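You operate a simulated robot arm through the tools that you are given. There is no shell and no other tool.

The job below is to be done with a simulated two-armed robot. You get a single attempt, and the scene is never put back.

## Task
Thread the reddish wire into the brass ring and shut the clear door.
Fine: open the door, free the yellow lever, push the wire's orange grip in, then clamp the lever and shut the door; the set stays unplugged and switched off. Where these are worked on the way, their far stop is far enough and under half their travel is too little: clear door, yellow lever by the brass ring.
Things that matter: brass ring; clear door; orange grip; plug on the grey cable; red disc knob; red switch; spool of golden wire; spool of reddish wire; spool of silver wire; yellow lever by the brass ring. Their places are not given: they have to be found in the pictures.

It is judged by the outcome, as a careful person would: the job done as asked, and still so three seconds after it is handed in. It fails if anything else is knocked over, pushed out of place, dropped, spilled or broken.

## Robot
Two 7-joint arms with two-finger parallel grippers on one trunk that stands fixed in place. Base frame: the origin is at the foot of the trunk, x ahead of it, y to its left, z up. Lengths are in m, angles in rad, forces in N, time in s.
The left shoulder is at [0.057, 0.182, 1.164], the right one opposite. With the tool pointing down near the work surface each hand reaches from about 0.1 to 0.72 m from the base axis, measured 20 degrees to its own side. Payload 3.91 kg a hand.
The TCP of each hand is the grasp point between the finger pads, 0.03 m short of the fingertips. In the tool frame z runs along the fingers and y along their closing line. Largest opening 0.11 m; finger width 0.02, thickness 0.01; the body of the gripper, 0.048 by 0.112 m, starts 0.055 m behind the TCP.
Orientation is that of the tool frame in the base frame, as a unit quaternion [x, y, z, w]. With the fingers straight down and closing along the base's y, the tool's x points along the base's -x, its y along +y and its z along -z.

## Interface
- The arms move only by the tool jog_arm. It takes "left_commands", "right_commands" or both (then of equal length, played together; a hand with none holds still); each is text: rows parted by semicolons, each of 7 numbers parted by spaces: the turn, a rotation vector about the tool's x, y, z in rad, then the shift along the tool's x, y, z in m, then the gripper command, from -1 (shut) to 1 (fully open), values between in proportion. In form: wx wy wz dx dy dz hand; .... A call has 1 to 20 rows; each row is the pose to reach, as a shift and turn from the pose commanded when the call began, along the tool's axes at that moment. A row lasts 0.2 s, in which the tool goes at most 0.05 m and 0.15 rad; a call with a longer step from one row to the next is refused whole, and so is a gripper value outside its range. Where a pose cannot be reached the arm comes as near as it can. A force on the tool above 60 N (or 10 N above the force at the start of the call, whichever is more), or a blocked arm, ends the call early, and 0.2 s more pass. Each finger travels about 0.072 m/s and halts on what it meets, pressing with about 45 N; the grip force reading is that of the motor and also rises with nothing between the fingers. The clock runs only during rows and for 0.2 s after the last one: add rows that repeat a pose to give the fingers time. The reply holds the time, the measured pose of the TCP, the force on the tool along the base axes, the opening and the grip force, in the units named above and with some noise, with the torque about the TCP (base axes, N m) and any sound that the robot's microphone picked up.
- Cameras (640 x 400 px; columns grow to the right, rows downward): "scene" is now at [0.183, -0.046, 1.3881]; the picture's right is [-0.50, -0.86, -0.00], its down [-0.23, 0.13, -0.96] and it looks along [0.83, -0.48, -0.27] (base axes); focal length 214 px, centre (320, 200). "left" rides on the left gripper at [0.072, -0.017, -0.103] in its tool frame; the picture's right is [0.23, 0.97, 0.00], its down [-0.76, 0.18, -0.62] and it looks along [-0.61, 0.14, 0.78] (tool axes); focal length 222 px, centre (320, 200). "right" rides on the right gripper at [0.072, 0.017, -0.103] in its tool frame; the picture's right is [-0.23, 0.97, 0.00], its down [-0.76, -0.18, -0.62] and it looks along [-0.61, -0.14, 0.78] (tool axes); focal length 222 px, centre (320, 200).
- snapshot(camera): a new picture of that camera. No time passes.
- move_column(by): slides the trunk up (or, below 0, down) by that many m; the arms and the scene camera ride with it, the base frame stays. It gives what a move gives, with no picture.
- head_to(pan, tilt): turns the head with the scene camera to pan (to the left, within 1.396 rad either way) and tilt (down, from -0.506 to 1.204), counted from straight ahead of the robot. It gives what a move gives.
- point_at(camera, pixels): there is no depth. For up to 12 entries [column, row, z] of the newest picture of that camera ("zoom" is the newest enlarged one), the place [x, y] in the base frame at which the ray of that pixel passes the height z, good to about 0.002 m. No time passes.
- close_up(camera, box): a new picture of the part [left, top, right, bottom] of that camera's present view, enlarged. No time passes.
- sign_off(): hands the job in; it is judged then, once.

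Unless the task says otherwise, let go and move clear before handing in.

The tools are called after "Call:" by a JSON object that holds its "method" and its "body". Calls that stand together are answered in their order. jog_arm: Moves the arms, as the interface text tells. Its arguments: {"type":"object","properties":{"left_commands":{"type":"string"},"right_commands":{"type":"string"}},"required":[]} The other tools are called the same way: move_column (by) slides the trunk up or down; head_to (pan, tilt) turns the head that bears the scene camera; snapshot (camera) takes a picture; point_at (camera, pixels) gives the place at which the rays of pixels pass given heights; close_up (camera, box) takes an enlarged picture of a part of a camera's view; sign_off () hands the job in.

At the start:

```text
time_s: 0.0
left_position: [0.3012, -0.0231, 1.2596]
left_ee_rot: [-0.003, 1.0, 0.002, -0.006]
left_force: [0.4, 0.5, -0.4]
left_ft_torque: [0.0, -0.01, 0.04]
left_width: 0.1096
left_gripper_force: 0.1
right_position: [0.2668, -0.3987, 1.2931]
right_ee_rot: [0.0, 1.0, 0.0, 0.002]
right_force: [-0.2, -0.2, 0.3]
right_ft_torque: [0.01, 0.03, 0.01]
right_width: 0.1102
right_gripper_force: 0.2
trunk travel left (down, up): [-0.425, 0.089]
head pan, tilt: [-0.572, 1.201]
```

scene: 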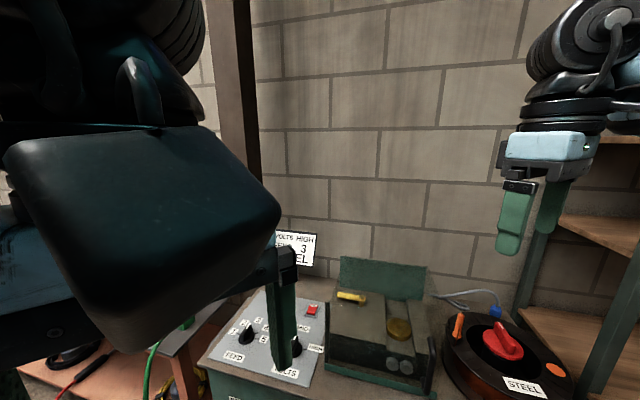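
right: 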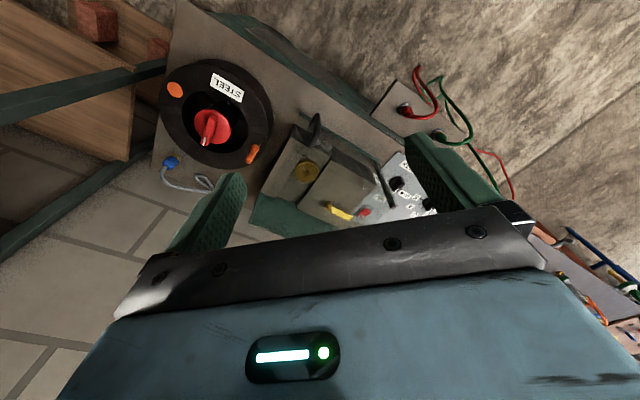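
left: 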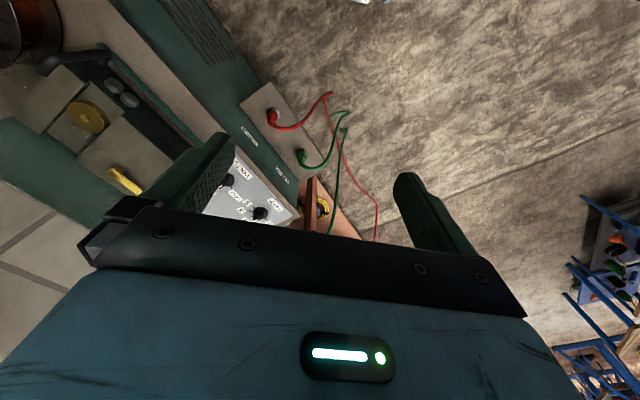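

The scene picture shows a machine with a gold ring (~398,328), yellow lever (~350,297), a spool with a red knob (~505,340) labelled STEEL and a label reading "VOLTS HIGH / 3 / STEEL". I'll take enlarged views to understand the layout.

Call:
{"method": "close_up", "body": {"camera": "scene", "box": [200, 220, 480, 400]}}

Call:
{"method": "close_up", "body": {"camera": "scene", "box": [420, 220, 640, 400]}}

Call:
{"method": "close_up", "body": {"camera": "right", "box": [60, 0, 500, 260]}}

Call:
{"method": "close_up", "body": {"camera": "left", "box": [0, 0, 400, 250]}}

```text
2.22 times, centred on (340, 310) of scene
```

zoom: 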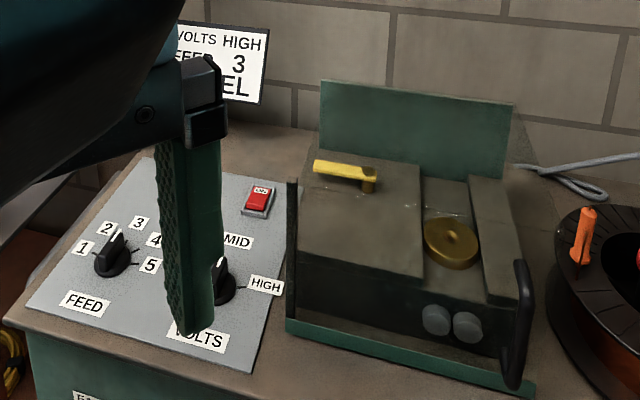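

```text
2.22 times, centred on (530, 310) of scene
```

zoom: 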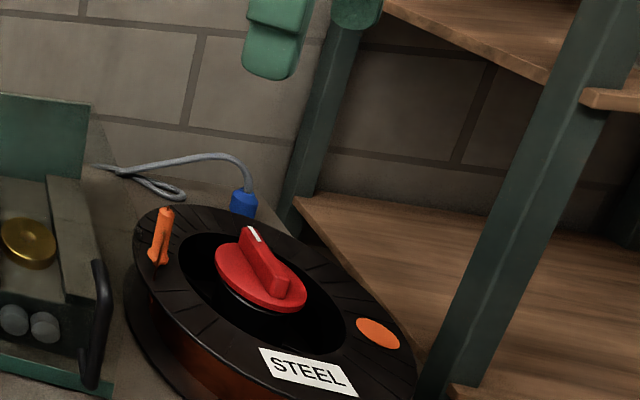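

```text
1.45 times, centred on (280, 130) of right
```

zoom: 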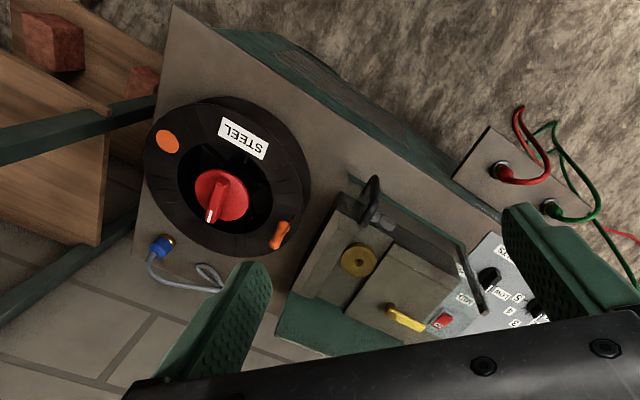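

```text
1.60 times, centred on (200, 125) of left
```

zoom: 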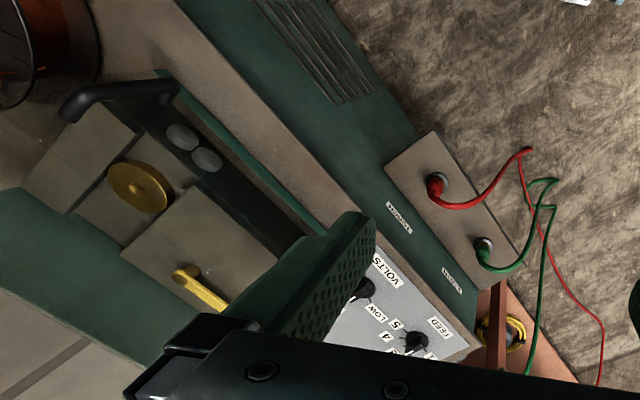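

The mounted spool at the right (STEEL label, orange grip standing at its rim) looks reddish on the side; the feed unit has a dark handle at its right edge that may belong to the clear door. I'll turn the head around to see the rest of the scene.

Call:
{"method": "head_to", "body": {"pan": -0.9, "tilt": 0.6}}

Call:
{"method": "snapshot", "body": {"camera": "scene"}}

```text
time_s: 1.0
left_position: [0.3055, -0.0215, 1.2561]
left_ee_rot: [-0.008, 1.0, 0.005, -0.013]
left_force: [-0.1, 0.7, 0.0]
left_ft_torque: [-0.01, 0.0, 0.02]
left_width: 0.1099
left_gripper_force: 0.1
right_position: [0.2652, -0.3987, 1.2945]
right_ee_rot: [0.0, 1.0, -0.001, 0.001]
right_force: [0.4, 1.0, -0.8]
right_ft_torque: [-0.02, -0.02, 0.01]
right_width: 0.1099
right_gripper_force: 0.0
trunk travel left (down, up): [-0.425, 0.089]
head pan, tilt: [-0.901, 0.6]
```

```text
taken
```

scene: 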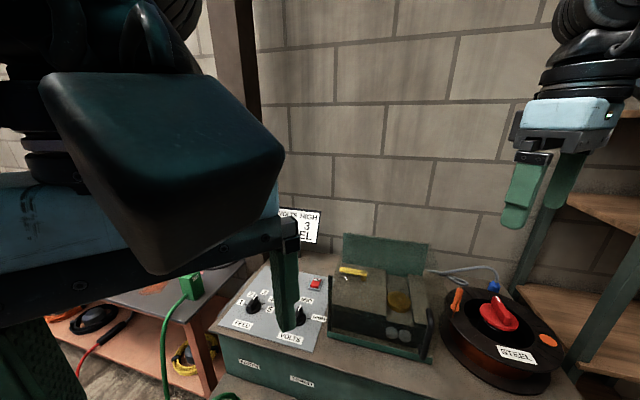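

The view hardly shifted though the head reads pan -0.90, tilt 0.60, so I'll check the camera ray by asking for the same pixels at several heights before trusting anything.

Call:
{"method": "point_at", "body": {"camera": "scene", "pixels": [[320, 200, 1.0], [320, 200, 0.8], [320, 200, 1.2], [500, 315, 0.8], [500, 315, 0.9], [500, 315, 1.0], [400, 300, 0.9], [400, 300, 1.0]]}}

Call:
{"method": "snapshot", "body": {"camera": "right"}}

Call:
{"method": "snapshot", "body": {"camera": "left"}}

```text
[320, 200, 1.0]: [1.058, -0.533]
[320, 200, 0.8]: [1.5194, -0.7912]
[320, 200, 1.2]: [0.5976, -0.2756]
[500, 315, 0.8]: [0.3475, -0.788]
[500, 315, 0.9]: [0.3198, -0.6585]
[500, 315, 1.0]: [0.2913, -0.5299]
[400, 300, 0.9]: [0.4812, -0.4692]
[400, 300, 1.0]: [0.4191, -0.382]
```

```text
taken
```

right: 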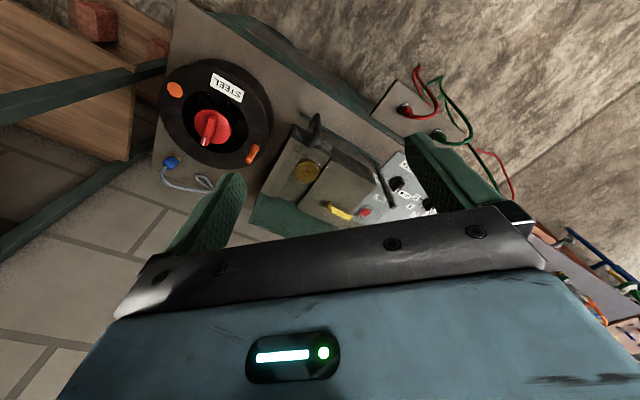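

```text
taken
```

left: 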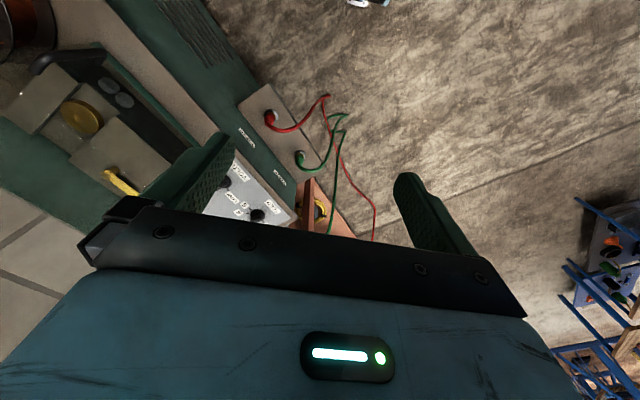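

The centre ray implies pan ≈ -0.51, tilt ≈ 0.36, not what the head reads, so the camera ray data must come from the tool rather than the head reading. I'll command the head again to see how it responds.

Call:
{"method": "head_to", "body": {"pan": -0.9, "tilt": 0.6}}

Call:
{"method": "snapshot", "body": {"camera": "scene"}}

Call:
{"method": "point_at", "body": {"camera": "scene", "pixels": [[320, 200, 1.0], [320, 200, 1.2]]}}

```text
time_s: 1.6
left_position: [0.3045, -0.0208, 1.2564]
left_ee_rot: [-0.008, 1.0, 0.004, -0.013]
left_force: [0.2, 0.0, 0.9]
left_ft_torque: [-0.01, 0.0, -0.02]
left_width: 0.11
left_gripper_force: 0.1
right_position: [0.2667, -0.3997, 1.2941]
right_ee_rot: [0.001, 1.0, 0.0, 0.001]
right_force: [0.0, -0.5, 0.3]
right_ft_torque: [-0.01, 0.03, -0.01]
right_width: 0.1097
right_gripper_force: 0.1
trunk travel left (down, up): [-0.425, 0.089]
head pan, tilt: [-0.901, 0.6]
```

```text
taken
```

scene: 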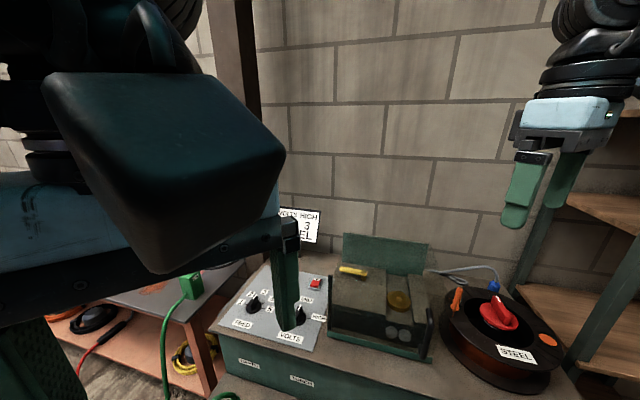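

```text
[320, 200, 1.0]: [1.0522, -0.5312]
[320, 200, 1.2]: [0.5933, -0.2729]
```

The head is settled, so its reading and the view relate differently from a plain pan/tilt. I'll test another head setting to learn the relation.

Call:
{"method": "head_to", "body": {"pan": -0.9, "tilt": 1.1}}

Call:
{"method": "snapshot", "body": {"camera": "scene"}}

Call:
{"method": "point_at", "body": {"camera": "scene", "pixels": [[320, 200, 1.0], [320, 200, 1.2]]}}

```text
time_s: 2.5
left_position: [0.3037, -0.0214, 1.2562]
left_ee_rot: [-0.007, 1.0, 0.005, -0.012]
left_force: [0.7, 1.2, 0.0]
left_ft_torque: [-0.02, 0.01, -0.03]
left_width: 0.11
left_gripper_force: 0.0
right_position: [0.2658, -0.3995, 1.2953]
right_ee_rot: [0.0, 1.0, 0.0, 0.001]
right_force: [-0.4, 0.2, 0.3]
right_ft_torque: [0.0, 0.02, 0.01]
right_width: 0.11
right_gripper_force: 0.0
trunk travel left (down, up): [-0.425, 0.089]
head pan, tilt: [-0.901, 1.1]
```

```text
taken
```

scene: 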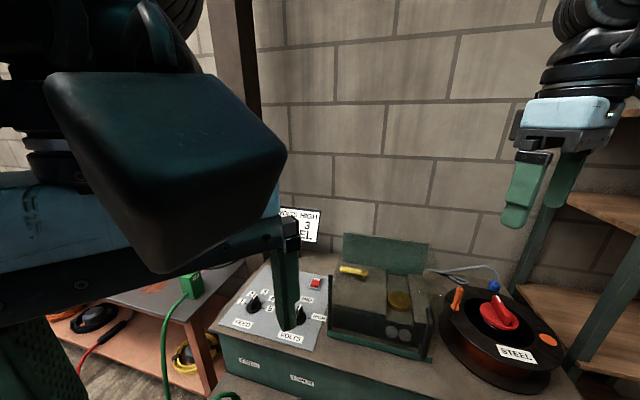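

```text
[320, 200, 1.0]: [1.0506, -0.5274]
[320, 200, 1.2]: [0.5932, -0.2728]
```

Tilt commands change nothing, and the dark left wrist fills (150,160) right in front of the camera: the left arm seems to be blocking the head. I'll move the left hand away to the left first.

Call:
{"method": "jog_arm", "body": {"left_commands": "0 0 0 -0.01 0.03 0 1; 0 0 0 -0.02 0.07 0 1; 0 0 0 -0.03 0.11 0 1; 0 0 0 -0.03 0.15 0 1; 0 0 0 -0.03 0.19 0 1; 0 0 0 -0.03 0.23 0 1; 0 0 0 -0.03 0.27 0 1; 0 0 0 -0.03 0.27 0 1"}}

Call:
{"method": "snapshot", "body": {"camera": "scene"}}

Call:
{"method": "point_at", "body": {"camera": "scene", "pixels": [[320, 200, 1.0], [320, 200, 1.2]]}}

```text
time_s: 3.7
left_position: [0.3424, 0.1479, 1.2457]
left_ee_rot: [-0.028, 0.999, 0.016, -0.002]
left_force: [55.8, -9.3, -91.3]
left_ft_torque: [3.88, -2.3, 2.63]
left_width: 0.1099
left_gripper_force: 0.0
right_position: [0.2663, -0.3987, 1.2928]
right_ee_rot: [0.0, 1.0, -0.001, 0.0]
right_force: [0.0, -1.0, -0.2]
right_ft_torque: [0.04, 0.01, -0.02]
right_width: 0.11
right_gripper_force: 0.0
trunk travel left (down, up): [-0.425, 0.089]
head pan, tilt: [-0.901, 1.1]
stopped in row 5 (left hand): the force on the tool passed its limit at 122 N (the readings are from after the stop); the commanded pose is now the measured one
```

```text
taken
```

scene: 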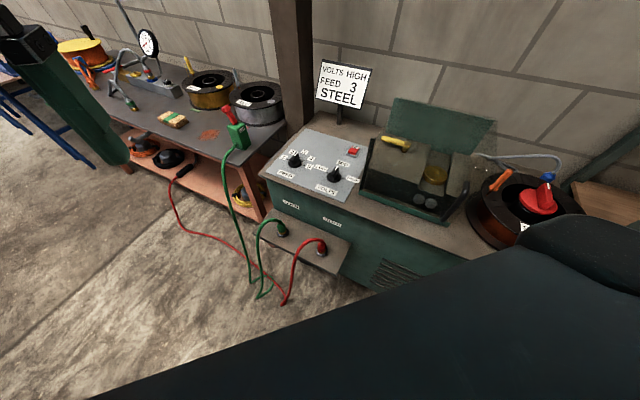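

```text
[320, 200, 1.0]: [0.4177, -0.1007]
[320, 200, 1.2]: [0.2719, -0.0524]
```

The camera swung to tilt ≈ 0.92 once the arm moved, and now shows the bench with golden and silver spools (210,90),(258,100). The left hand is pressed at 91 N from behind and above (head contact), so I'll ease it forward and down, away from the head.

Call:
{"method": "jog_arm", "body": {"left_commands": "0 0 0 -0.02 0 0.02 1; 0 0 0 -0.04 0 0.04 1; 0 0 0 -0.06 0 0.06 1; 0 0 0 -0.06 0 0.06 1"}}

Call:
{"method": "snapshot", "body": {"camera": "scene"}}

Call:
{"method": "snapshot", "body": {"camera": "left"}}

Call:
{"method": "point_at", "body": {"camera": "scene", "pixels": [[320, 200, 1.0], [320, 200, 1.2]]}}

```text
time_s: 4.7
left_position: [0.3962, 0.1478, 1.1948]
left_ee_rot: [-0.017, 1.0, 0.007, 0.0]
left_force: [-0.2, -0.6, -1.3]
left_ft_torque: [0.04, 0.02, 0.02]
left_width: 0.1101
left_gripper_force: 0.0
right_position: [0.2649, -0.3984, 1.2951]
right_ee_rot: [0.0, 1.0, 0.001, 0.001]
right_force: [0.1, 0.4, -0.4]
right_ft_torque: [0.0, 0.04, 0.0]
right_width: 0.1103
right_gripper_force: 0.1
trunk travel left (down, up): [-0.425, 0.089]
head pan, tilt: [-0.901, 1.1]
```

```text
taken
```

scene: 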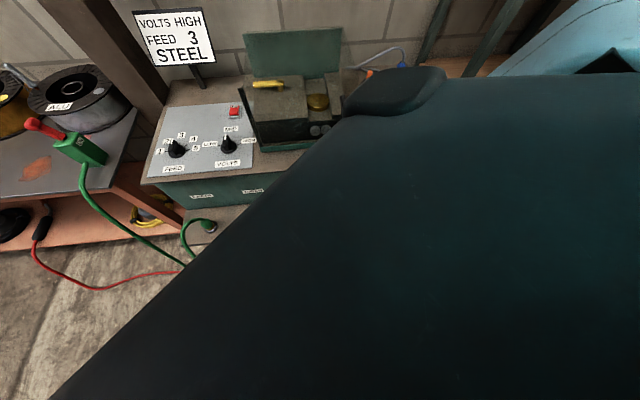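

```text
taken
```

left: 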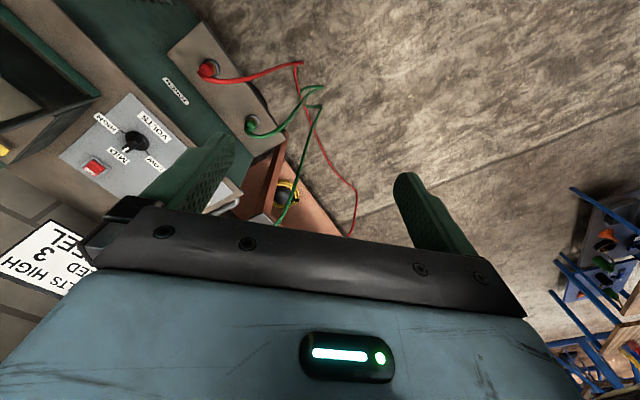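

```text
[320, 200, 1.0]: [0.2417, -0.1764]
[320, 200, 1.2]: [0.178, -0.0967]
```

The left hand is free now (about 0 N) and the head points where it reads (pan -0.9, tilt 1.1). The right forearm covers the centre of the view, so I'll aim the head over it at pan -0.65, tilt 0.65.

Call:
{"method": "head_to", "body": {"pan": -0.6, "tilt": 0.6}}

Call:
{"method": "snapshot", "body": {"camera": "scene"}}

```text
time_s: 5.6
left_position: [0.3963, 0.1494, 1.1947]
left_ee_rot: [-0.018, 1.0, 0.008, 0.0]
left_force: [0.1, 0.8, -0.3]
left_ft_torque: [0.01, 0.0, -0.04]
left_width: 0.1098
left_gripper_force: 0.1
right_position: [0.265, -0.3993, 1.2943]
right_ee_rot: [0.001, 1.0, 0.0, -0.001]
right_force: [0.4, -0.5, -0.2]
right_ft_torque: [-0.03, 0.0, -0.01]
right_width: 0.1101
right_gripper_force: 0.1
trunk travel left (down, up): [-0.425, 0.089]
head pan, tilt: [-0.6, 0.6]
```

```text
taken
```

scene: 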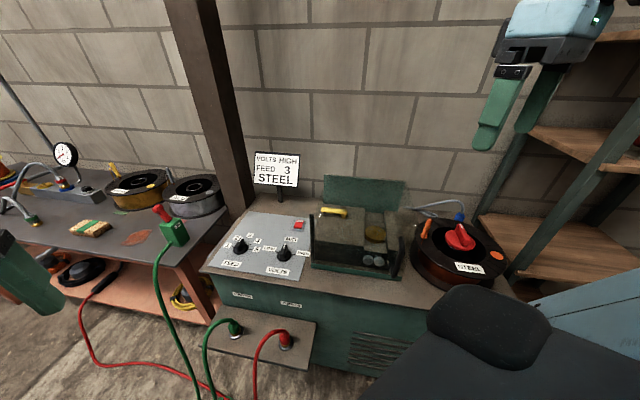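

Now the whole station is visible: feeder around (360,230), mounted STEEL spool (460,245), golden and silver spools on the left bench. I'll enlarge the feeder and the spool.

Call:
{"method": "close_up", "body": {"camera": "scene", "box": [290, 165, 420, 285]}}

Call:
{"method": "close_up", "body": {"camera": "scene", "box": [390, 180, 520, 300]}}

Call:
{"method": "close_up", "body": {"camera": "scene", "box": [200, 140, 330, 300]}}

Call:
{"method": "close_up", "body": {"camera": "scene", "box": [0, 130, 240, 300]}}

```text
3.33 times, centred on (355, 225) of scene
```

zoom: 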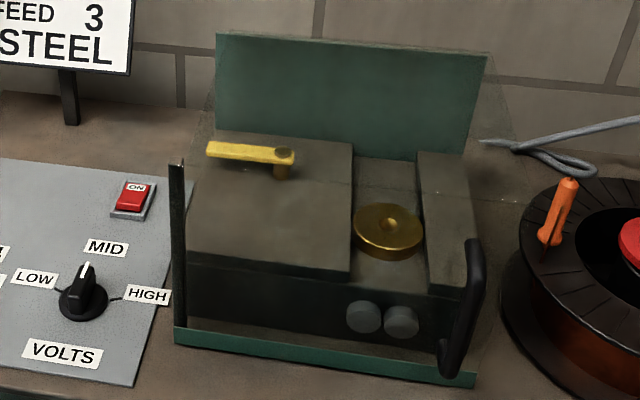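

```text
3.33 times, centred on (455, 240) of scene
```

zoom: 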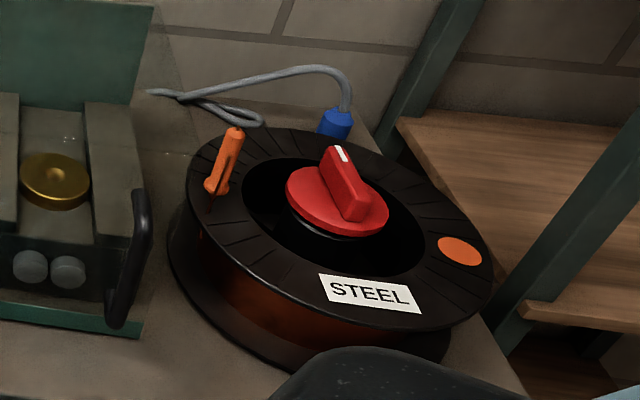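

```text
2.50 times, centred on (265, 220) of scene
```

zoom: 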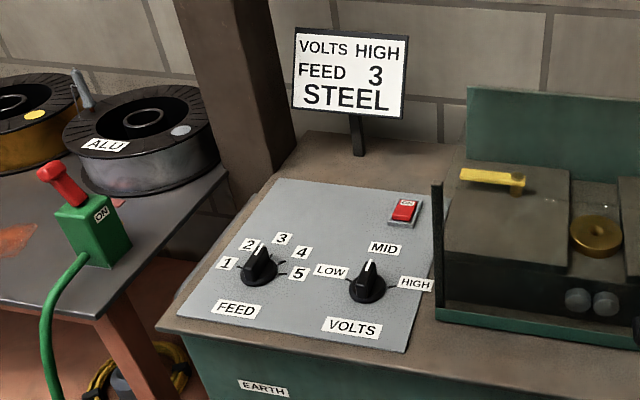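

```text
2.35 times, centred on (120, 215) of scene
```

zoom: 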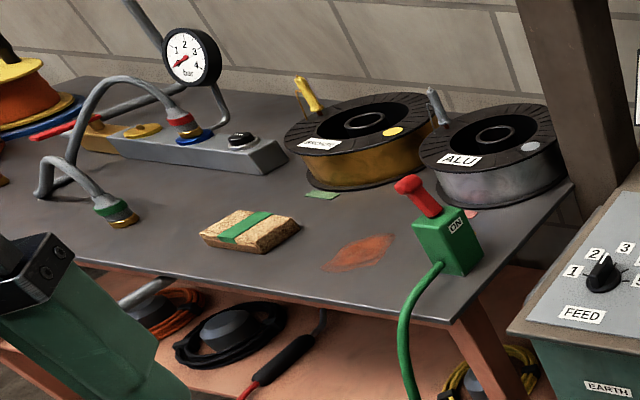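

The pieces are clear: red ON switch at panel, yellow lever on the left block, brass ring in the channel, black bar handle at the feeder's right front, and the orange grip standing on the STEEL spool's rim. I'll triangulate ring, spool and handle from the scene and right cameras.

Call:
{"method": "snapshot", "body": {"camera": "right"}}

Call:
{"method": "point_at", "body": {"camera": "scene", "pixels": [[376, 231.6, 0.8], [376, 231.6, 1.0], [461, 238, 0.8], [461, 238, 1.0], [425, 218.5, 0.8], [425, 218.5, 1.0], [397, 238, 0.8], [397, 238, 1.0], [344, 212, 0.8], [344, 212, 1.0]]}}

Call:
{"method": "point_at", "body": {"camera": "right", "pixels": [[306, 171, 0.8], [306, 171, 1.0], [213, 127, 0.8], [213, 127, 1.0], [255, 145, 0.8], [255, 145, 1.0], [317, 118, 0.8], [317, 118, 1.0], [329, 206, 0.8], [329, 206, 1.0]]}}

Call:
{"method": "close_up", "body": {"camera": "right", "box": [240, 90, 440, 240]}}

Call:
{"method": "close_up", "body": {"camera": "right", "box": [130, 40, 290, 200]}}

```text
taken
```

right: 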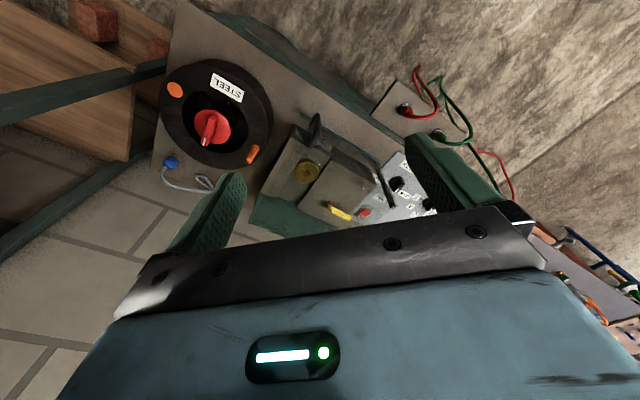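

```text
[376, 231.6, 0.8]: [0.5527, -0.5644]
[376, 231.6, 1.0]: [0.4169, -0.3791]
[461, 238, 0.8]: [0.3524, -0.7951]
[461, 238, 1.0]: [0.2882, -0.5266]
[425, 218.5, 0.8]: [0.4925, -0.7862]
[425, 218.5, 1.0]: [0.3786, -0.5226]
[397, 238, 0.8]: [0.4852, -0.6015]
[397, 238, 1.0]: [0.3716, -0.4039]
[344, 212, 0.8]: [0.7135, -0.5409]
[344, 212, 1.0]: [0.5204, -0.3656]
```

```text
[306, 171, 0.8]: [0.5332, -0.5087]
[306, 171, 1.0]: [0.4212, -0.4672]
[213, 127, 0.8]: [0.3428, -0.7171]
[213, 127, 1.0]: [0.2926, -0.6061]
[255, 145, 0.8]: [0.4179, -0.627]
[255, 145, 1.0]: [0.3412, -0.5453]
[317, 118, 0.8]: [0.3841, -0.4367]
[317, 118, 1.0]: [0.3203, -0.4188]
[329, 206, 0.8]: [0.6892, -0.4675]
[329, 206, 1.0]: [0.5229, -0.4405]
```

```text
2.67 times, centred on (340, 165) of right
```

zoom: 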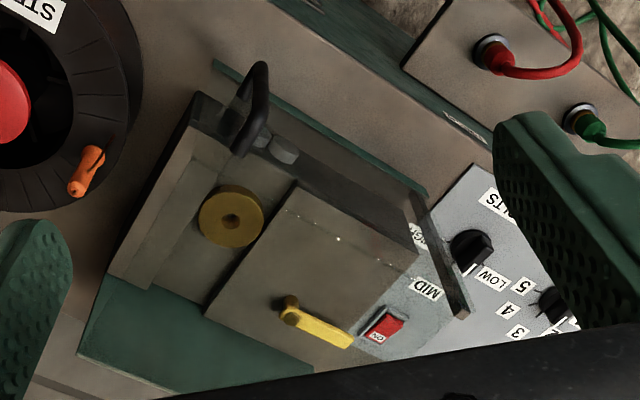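

```text
2.50 times, centred on (210, 120) of right
```

zoom: 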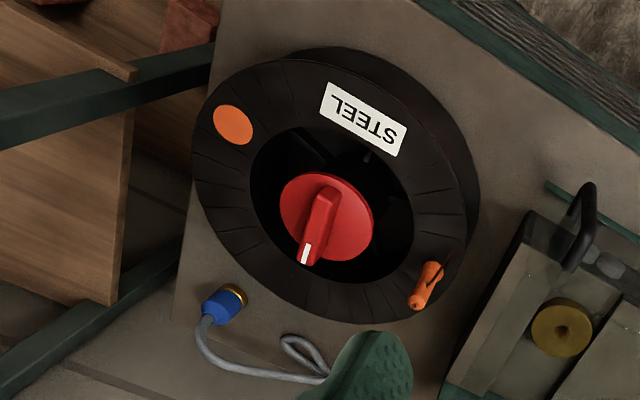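

Rough triangulation puts the ring near (0.495,-0.49,0.88), red knob (0.32,-0.66,0.90), lever pivot (0.61,-0.45,0.90). To understand the clear door (handle bar at right-zoom (255,100), dark bar at (440,255)), I'll enlarge these parts strongly.

Call:
{"method": "close_up", "body": {"camera": "scene", "box": [305, 190, 355, 275]}}

Call:
{"method": "close_up", "body": {"camera": "scene", "box": [370, 170, 440, 290]}}

Call:
{"method": "close_up", "body": {"camera": "right", "box": [280, 100, 400, 175]}}

Call:
{"method": "close_up", "body": {"camera": "left", "box": [0, 0, 160, 240]}}

```text
4.71 times, centred on (330, 232) of scene
```

zoom: 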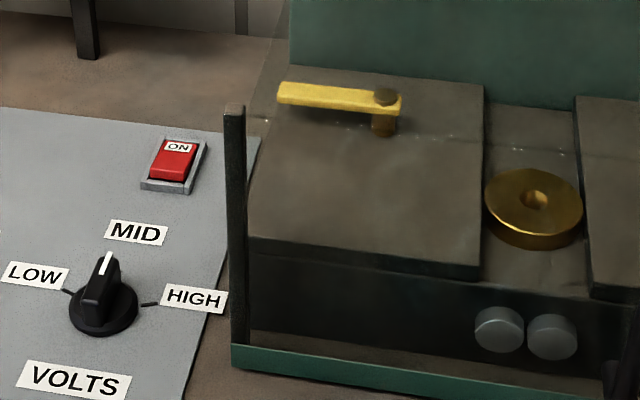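

```text
3.33 times, centred on (405, 230) of scene
```

zoom: 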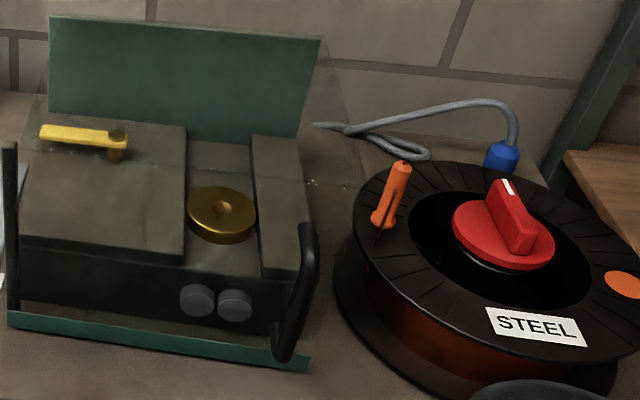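

```text
5.33 times, centred on (340, 138) of right
```

zoom: 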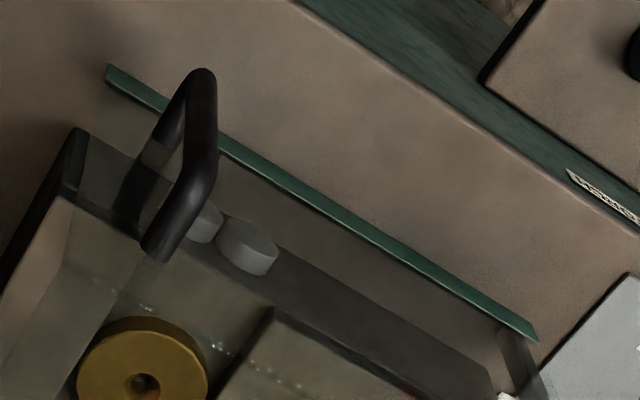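

```text
1.67 times, centred on (80, 120) of left
```

zoom: 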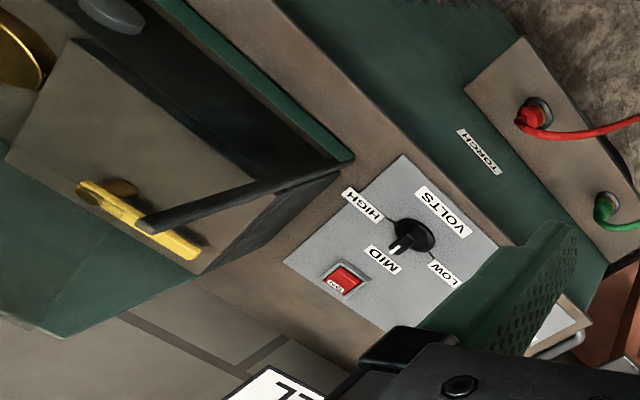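

The door is now clear: a vertical transparent panel in front of the feeder, hinged at the dark left post, with a vertical black D-handle near its right edge; a green sill runs below. I'll take paired zooms and triangulate the key points precisely.

Call:
{"method": "close_up", "body": {"camera": "scene", "box": [300, 165, 440, 285]}}

```text
3.33 times, centred on (370, 225) of scene
```

zoom: 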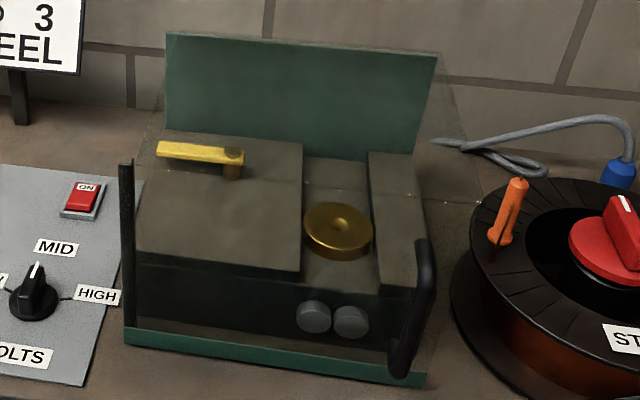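

I see faint extra edges around (440,60)-(480,200) and (165,40)-(140,140) that may be the clear panel's outline, so I'll enlarge these corners to pin down the door's shape.

Call:
{"method": "close_up", "body": {"camera": "scene", "box": [390, 170, 430, 245]}}

Call:
{"method": "close_up", "body": {"camera": "scene", "box": [300, 165, 360, 225]}}

Call:
{"method": "close_up", "body": {"camera": "scene", "box": [385, 225, 435, 290]}}

Call:
{"method": "close_up", "body": {"camera": "right", "box": [340, 140, 430, 225]}}

```text
5.33 times, centred on (410, 208) of scene
```

zoom: 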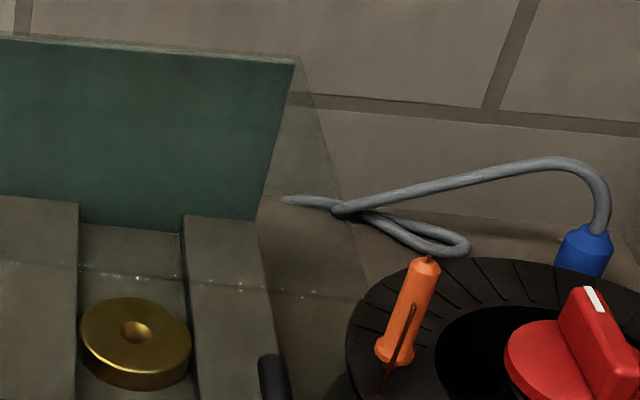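

```text
6.67 times, centred on (330, 195) of scene
```

zoom: 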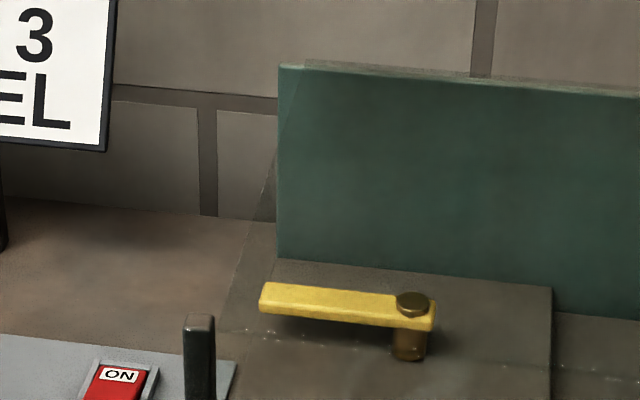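

```text
6.15 times, centred on (410, 258) of scene
```

zoom: 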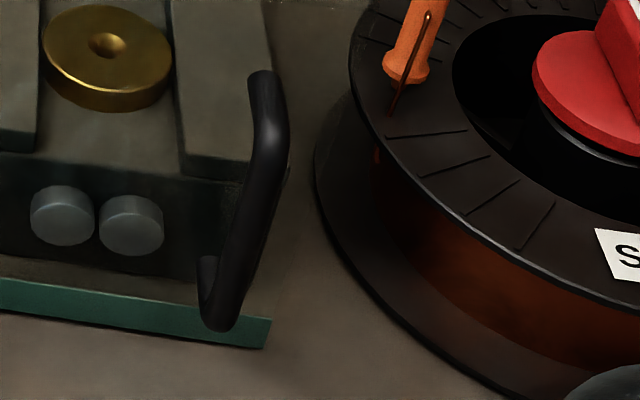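

```text
4.71 times, centred on (385, 182) of right
```

zoom: 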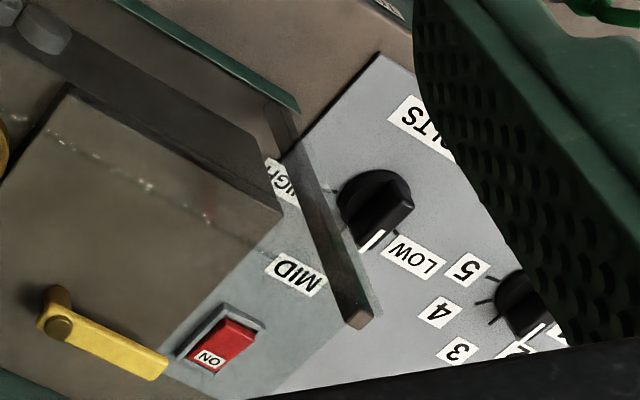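

Triangulating (camera model checked against point_at): post/hinge at (0.570,-0.290), top z≈0.996; handle bar at (0.364,-0.424), z≈0.84–0.98, standing ~4.7 cm in front of the pane; ring hole (0.499,-0.489,0.876); lever cap (0.620,-0.452,0.905); grip vertical at (0.394,-0.590), z 0.89–0.95. The hood is L-shaped (front + top pane), so I'll bring the right hand above the handle, turned 0.8 rad to match the machine.

Call:
{"method": "jog_arm", "body": {"right_commands": "0 0 0.13 -0.015 -0.004 0.025 1; 0 0 0.27 -0.03 -0.008 0.05 1; 0 0 0.40 -0.05 -0.012 0.08 1; 0 0 0.53 -0.065 -0.016 0.11 1; 0 0 0.67 -0.085 -0.020 0.14 1; 0 0 0.80 -0.099 -0.025 0.17 1; 0 0 0.80 -0.099 -0.025 0.17 1"}}

Call:
{"method": "snapshot", "body": {"camera": "scene"}}

Call:
{"method": "snapshot", "body": {"camera": "right"}}

```text
time_s: 7.2
left_position: [0.396, 0.1505, 1.1946]
left_ee_rot: [-0.018, 1.0, 0.008, 0.0]
left_force: [-0.3, 0.5, -0.3]
left_ft_torque: [0.02, 0.01, -0.01]
left_width: 0.1103
left_gripper_force: 0.1
right_position: [0.3646, -0.4231, 1.1238]
right_ee_rot: [0.39, 0.921, 0.001, 0.001]
right_force: [-0.6, 0.5, 0.3]
right_ft_torque: [0.0, -0.03, 0.0]
right_width: 0.11
right_gripper_force: 0.1
trunk travel left (down, up): [-0.425, 0.089]
head pan, tilt: [-0.6, 0.6]
```

```text
taken
```

scene: 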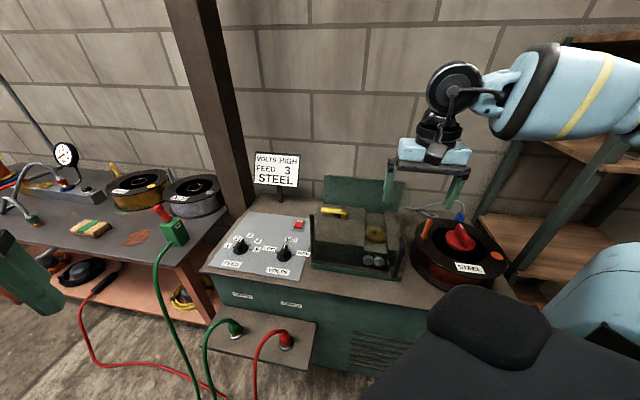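

```text
taken
```

right: 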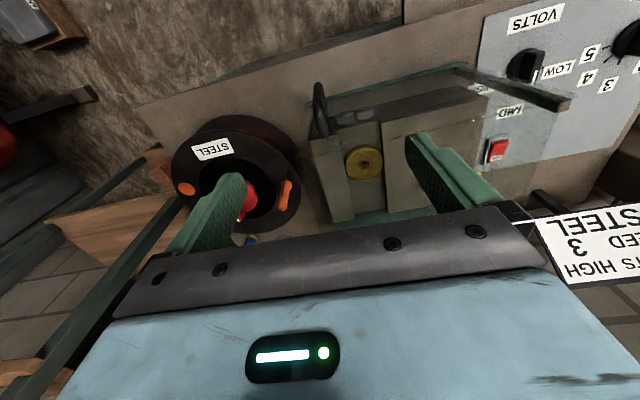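

The wrist view is now squared to the machine: handle bar seen at about (320,110), ring at (364,162). I'll enlarge the handle here for a second fix on its place.

Call:
{"method": "close_up", "body": {"camera": "right", "box": [280, 70, 400, 145]}}

Call:
{"method": "point_at", "body": {"camera": "zoom", "pixels": [[320, 200, 0.95], [320, 200, 0.85]]}}

```text
5.33 times, centred on (340, 108) of right
```

zoom: 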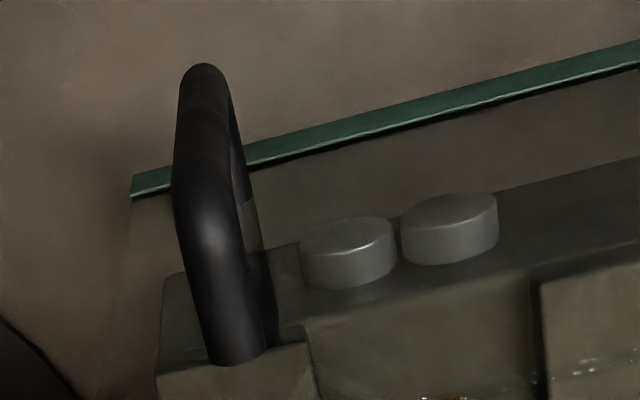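

```text
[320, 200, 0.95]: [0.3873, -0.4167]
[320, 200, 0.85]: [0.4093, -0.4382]
```

The bar's lower bend is at zoom (203,85), upper bend at (205,205), with the top leg meeting the pane at (237,350). I'll get rays for these.

Call:
{"method": "point_at", "body": {"camera": "zoom", "pixels": [[203, 85, 0.84], [203, 85, 0.86], [205, 205, 0.96], [205, 205, 0.98], [237, 350, 0.96], [237, 350, 0.98], [132, 185, 0.76], [132, 185, 0.78]]}}

```text
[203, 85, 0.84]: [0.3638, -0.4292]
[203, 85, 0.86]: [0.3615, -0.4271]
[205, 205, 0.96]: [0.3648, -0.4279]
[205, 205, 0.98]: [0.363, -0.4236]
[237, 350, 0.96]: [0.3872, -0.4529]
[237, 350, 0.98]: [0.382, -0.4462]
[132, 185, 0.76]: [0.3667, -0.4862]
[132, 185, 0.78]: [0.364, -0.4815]
```

The bar stands at (0.364,-0.428) with its top near z 0.97. I'll narrow the fingers and lower them around the bar to TCP z≈0.94.

Call:
{"method": "jog_arm", "body": {"right_commands": "0 0 0 -0.001 -0.001 0.04 0.2; 0 0 0 -0.002 -0.002 0.08 0.2; 0 0 0 -0.003 -0.004 0.12 0.2; 0 0 0 -0.003 -0.004 0.15 0.2; 0 0 0 -0.003 -0.004 0.17 0.2; 0 0 0 -0.003 -0.004 0.184 0.2; 0 0 0 -0.003 -0.004 0.184 0.2"}}

Call:
{"method": "snapshot", "body": {"camera": "scene"}}

Call:
{"method": "snapshot", "body": {"camera": "right"}}

Call:
{"method": "close_up", "body": {"camera": "scene", "box": [340, 170, 460, 290]}}

```text
time_s: 8.9
left_position: [0.3947, 0.1496, 1.1948]
left_ee_rot: [-0.019, 1.0, 0.006, 0.0]
left_force: [-0.5, 0.2, 0.1]
left_ft_torque: [-0.01, 0.0, 0.0]
left_width: 0.1103
left_gripper_force: 0.0
right_position: [0.3662, -0.4297, 0.9478]
right_ee_rot: [0.388, 0.921, -0.001, 0.013]
right_force: [-12.6, -1.4, 27.0]
right_ft_torque: [-0.79, -1.03, -0.41]
right_width: 0.0659
right_gripper_force: 0.1
trunk travel left (down, up): [-0.425, 0.089]
head pan, tilt: [-0.6, 0.6]
stopped in row 7 (right hand): the force on the tool passed its limit at 63 N (the readings are from after the stop); the commanded pose is now the measured one
```

```text
taken
```

scene: 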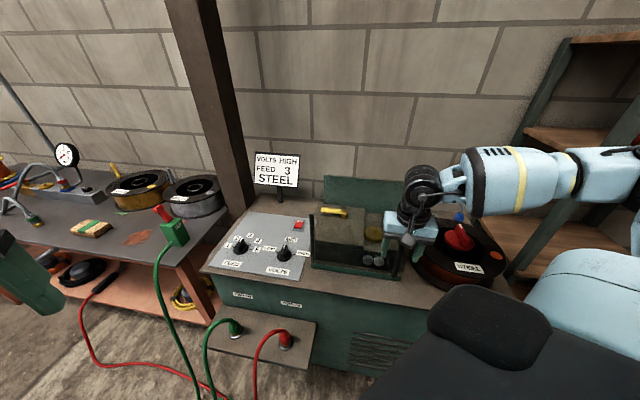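

```text
taken
```

right: 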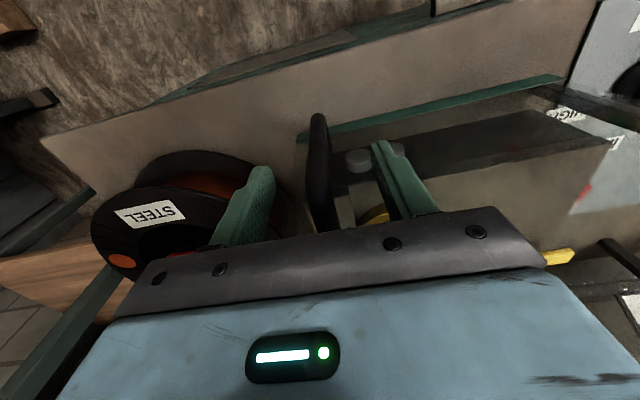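

```text
3.33 times, centred on (400, 230) of scene
```

zoom: 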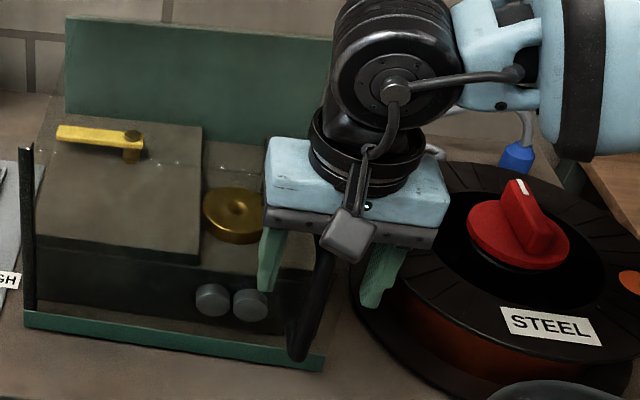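

Contact stopped the descent at z 0.948; the torque places the touch ~3 cm toward the pane and 5.5 cm up, i.e. the palm on the hood's top front edge. The bar is between the fingers (scene zoom (320,290)), so I'll back off a few mm up and toward me, then close on the bar.

Call:
{"method": "jog_arm", "body": {"right_commands": "0 0 0 0.003 0 -0.004 0.2; 0 0 0 0.006 0 -0.005 0.2; 0 0 0 0.006 0 -0.005 -0.4; 0 0 0 0.006 0 -0.005 -1; 0 0 0 0.006 0 -0.005 -1; 0 0 0 0.006 0 -0.005 -1"}}

Call:
{"method": "snapshot", "body": {"camera": "right"}}

Call:
{"method": "close_up", "body": {"camera": "scene", "box": [340, 170, 460, 290]}}

```text
time_s: 10.3
left_position: [0.3977, 0.1492, 1.1933]
left_ee_rot: [-0.018, 1.0, 0.007, -0.001]
left_force: [0.3, -1.3, 0.0]
left_ft_torque: [0.02, 0.01, 0.03]
left_width: 0.1101
left_gripper_force: 0.0
right_position: [0.3632, -0.426, 0.9488]
right_ee_rot: [0.389, 0.921, -0.001, 0.006]
right_force: [5.3, 5.2, -8.5]
right_ft_torque: [-0.62, 0.36, 0.37]
right_width: 0.0139
right_gripper_force: 44.8
trunk travel left (down, up): [-0.425, 0.089]
head pan, tilt: [-0.6, 0.6]
```

```text
taken
```

right: 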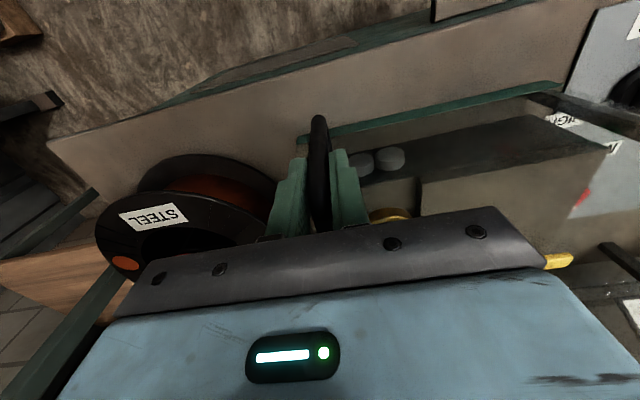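

```text
3.33 times, centred on (400, 230) of scene
```

zoom: 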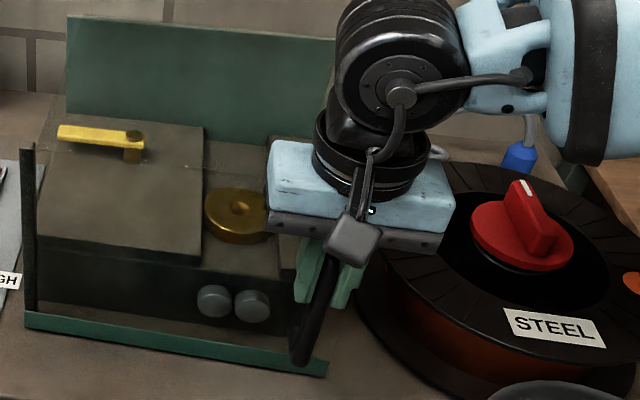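

The fingers hold the bar (14 mm, 45 N). I'll pull it gently along a small arc about the left post and watch the force to confirm the hinge.

Call:
{"method": "jog_arm", "body": {"right_commands": "0 0 0.05 0.0121 0.0027 0 -1; 0 0 0.1 0.0240 0.0059 0 -1; 0 0 0.1 0.0240 0.0059 0 -1"}}

Call:
{"method": "snapshot", "body": {"camera": "scene"}}

Call:
{"method": "snapshot", "body": {"camera": "right"}}

```text
time_s: 11.1
left_position: [0.3966, 0.1478, 1.1951]
left_ee_rot: [-0.018, 1.0, 0.008, 0.0]
left_force: [-1.2, 0.1, -0.4]
left_ft_torque: [0.02, 0.03, -0.04]
left_width: 0.1103
left_gripper_force: 0.1
right_position: [0.3504, -0.4058, 0.9499]
right_ee_rot: [0.435, 0.9, -0.001, 0.006]
right_force: [-2.7, -1.9, -6.8]
right_ft_torque: [-0.46, 0.82, 0.07]
right_width: 0.0141
right_gripper_force: 44.9
trunk travel left (down, up): [-0.425, 0.089]
head pan, tilt: [-0.6, 0.6]
```

```text
taken
```

scene: 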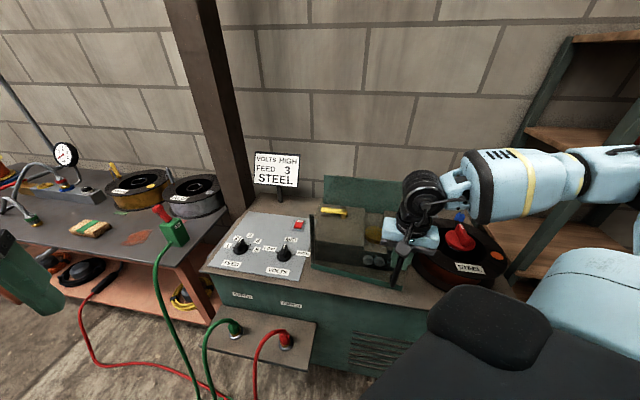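

```text
taken
```

right: 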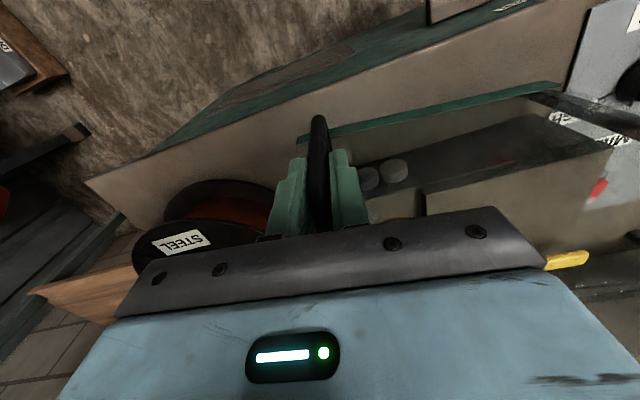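

The handle followed the arc with little force, so the hinge is the left post (the green sill moves with the door). I'll keep swinging in steps of 0.12 rad about the same axis.

Call:
{"method": "jog_arm", "body": {"right_commands": "0 0 0.12 0.0288 0.0073 0 -1; 0 0 0.24 0.0565 0.0181 0 -1; 0 0 0.36 0.0827 0.0320 0 -1; 0 0 0.48 0.1070 0.0490 0 -1; 0 0 0.48 0.1070 0.0490 0 -1"}}

Call:
{"method": "snapshot", "body": {"camera": "scene"}}

Call:
{"method": "snapshot", "body": {"camera": "right"}}

```text
time_s: 12.3
left_position: [0.392, 0.1496, 1.1953]
left_ee_rot: [-0.018, 1.0, 0.006, 0.001]
left_force: [-0.2, -0.3, 0.0]
left_ft_torque: [-0.01, 0.03, 0.0]
left_width: 0.1099
left_gripper_force: 0.1
right_position: [0.318, -0.2892, 0.9478]
right_ee_rot: [0.636, 0.771, 0.001, 0.007]
right_force: [-28.8, -1.2, 16.2]
right_ft_torque: [-1.98, 0.81, 0.05]
right_width: 0.0139
right_gripper_force: 44.5
trunk travel left (down, up): [-0.425, 0.089]
head pan, tilt: [-0.6, 0.6]
```

```text
taken
```

scene: 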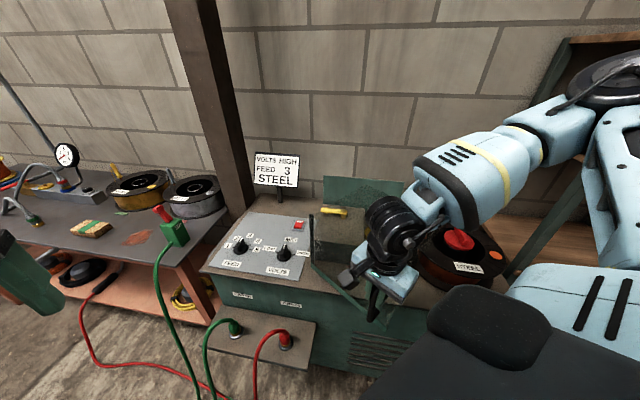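

```text
taken
```

right: 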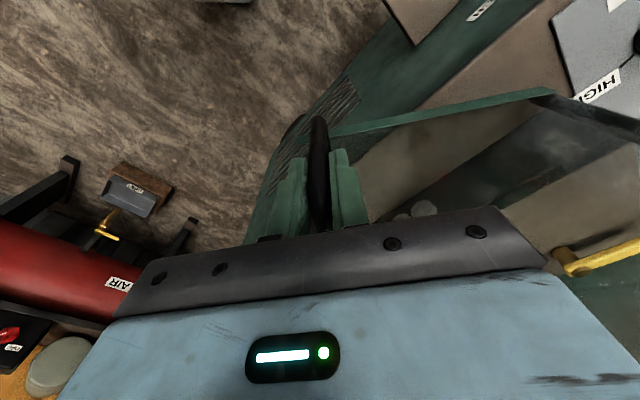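

The door is about 0.58 rad open; the -29 N along x shows the true radius is ~0.252 m (hinge at (0.570,-0.282)), so I'll correct the arc outward by 4 mm and go on.

Call:
{"method": "jog_arm", "body": {"right_commands": "0 0 0.12 0.0295 0.0037 -0.002 -1; 0 0 0.24 0.0579 0.0129 -0.002 -1; 0 0 0.36 0.0849 0.0265 -0.002 -1; 0 0 0.48 0.1101 0.0432 -0.002 -1; 0 0 0.48 0.1101 0.0432 -0.002 -1"}}

Call:
{"method": "snapshot", "body": {"camera": "scene"}}

Call:
{"method": "snapshot", "body": {"camera": "left"}}

```text
time_s: 13.5
left_position: [0.3972, 0.1495, 1.1948]
left_ee_rot: [-0.018, 1.0, 0.007, 0.0]
left_force: [-0.1, -0.3, -0.2]
left_ft_torque: [0.02, -0.02, 0.01]
left_width: 0.1101
left_gripper_force: 0.0
right_position: [0.343, -0.1717, 0.949]
right_ee_rot: [0.802, 0.597, 0.004, 0.005]
right_force: [-8.0, 4.1, -9.1]
right_ft_torque: [-0.8, 1.3, -0.12]
right_width: 0.0141
right_gripper_force: 44.6
trunk travel left (down, up): [-0.425, 0.089]
head pan, tilt: [-0.6, 0.6]
```

```text
taken
```

scene: 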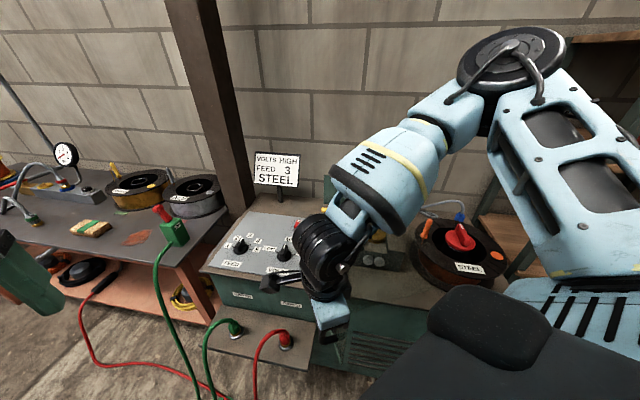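

```text
taken
```

left: 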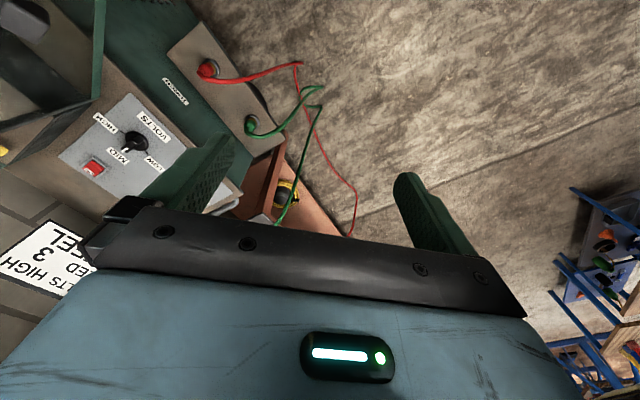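

The door is at about 1.06 rad with small forces. I'll continue the same arc toward its far stop.

Call:
{"method": "jog_arm", "body": {"right_commands": "0 0 0.12 0.0295 0.0063 -0.001 -1; 0 0 0.24 0.0579 0.0165 -0.001 -1; 0 0 0.36 0.0850 0.0300 -0.001 -1; 0 0 0.48 0.1102 0.0467 -0.001 -1; 0 0 0.48 0.1102 0.0467 -0.001 -1"}}

Call:
{"method": "snapshot", "body": {"camera": "scene"}}

Call:
{"method": "snapshot", "body": {"camera": "left"}}

```text
time_s: 14.8
left_position: [0.3955, 0.1492, 1.1953]
left_ee_rot: [-0.017, 1.0, 0.008, 0.0]
left_force: [-0.7, -0.6, -0.5]
left_ft_torque: [0.02, -0.01, -0.02]
left_width: 0.1099
left_gripper_force: 0.0
right_position: [0.3984, -0.1024, 0.9492]
right_ee_rot: [0.911, 0.413, -0.003, -0.002]
right_force: [-10.1, 12.7, -7.5]
right_ft_torque: [-0.6, 0.03, 0.21]
right_width: 0.0138
right_gripper_force: 45.2
right hand out of reach, approached as far as the arm can: row 3, 4, 5
trunk travel left (down, up): [-0.425, 0.089]
head pan, tilt: [-0.6, 0.6]
stopped in row 5 (right hand): the force on the tool passed its limit at 63 N (the readings are from after the stop); the commanded pose is now the measured one
```

```text
taken
```

scene: 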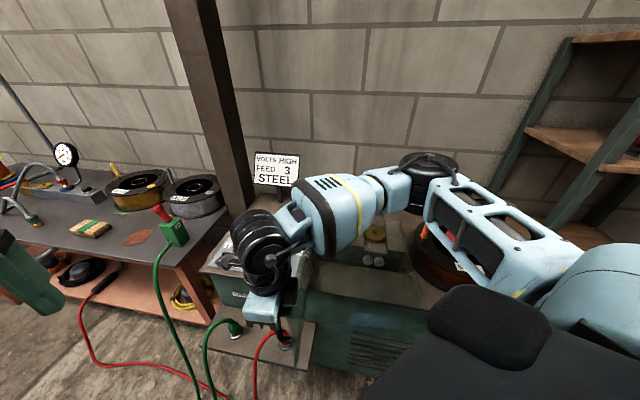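

```text
taken
```

left: 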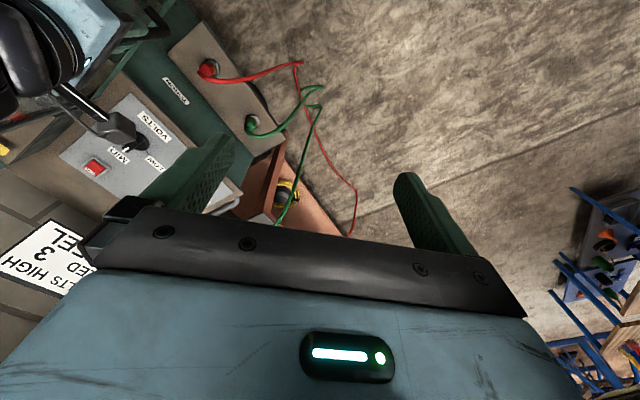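

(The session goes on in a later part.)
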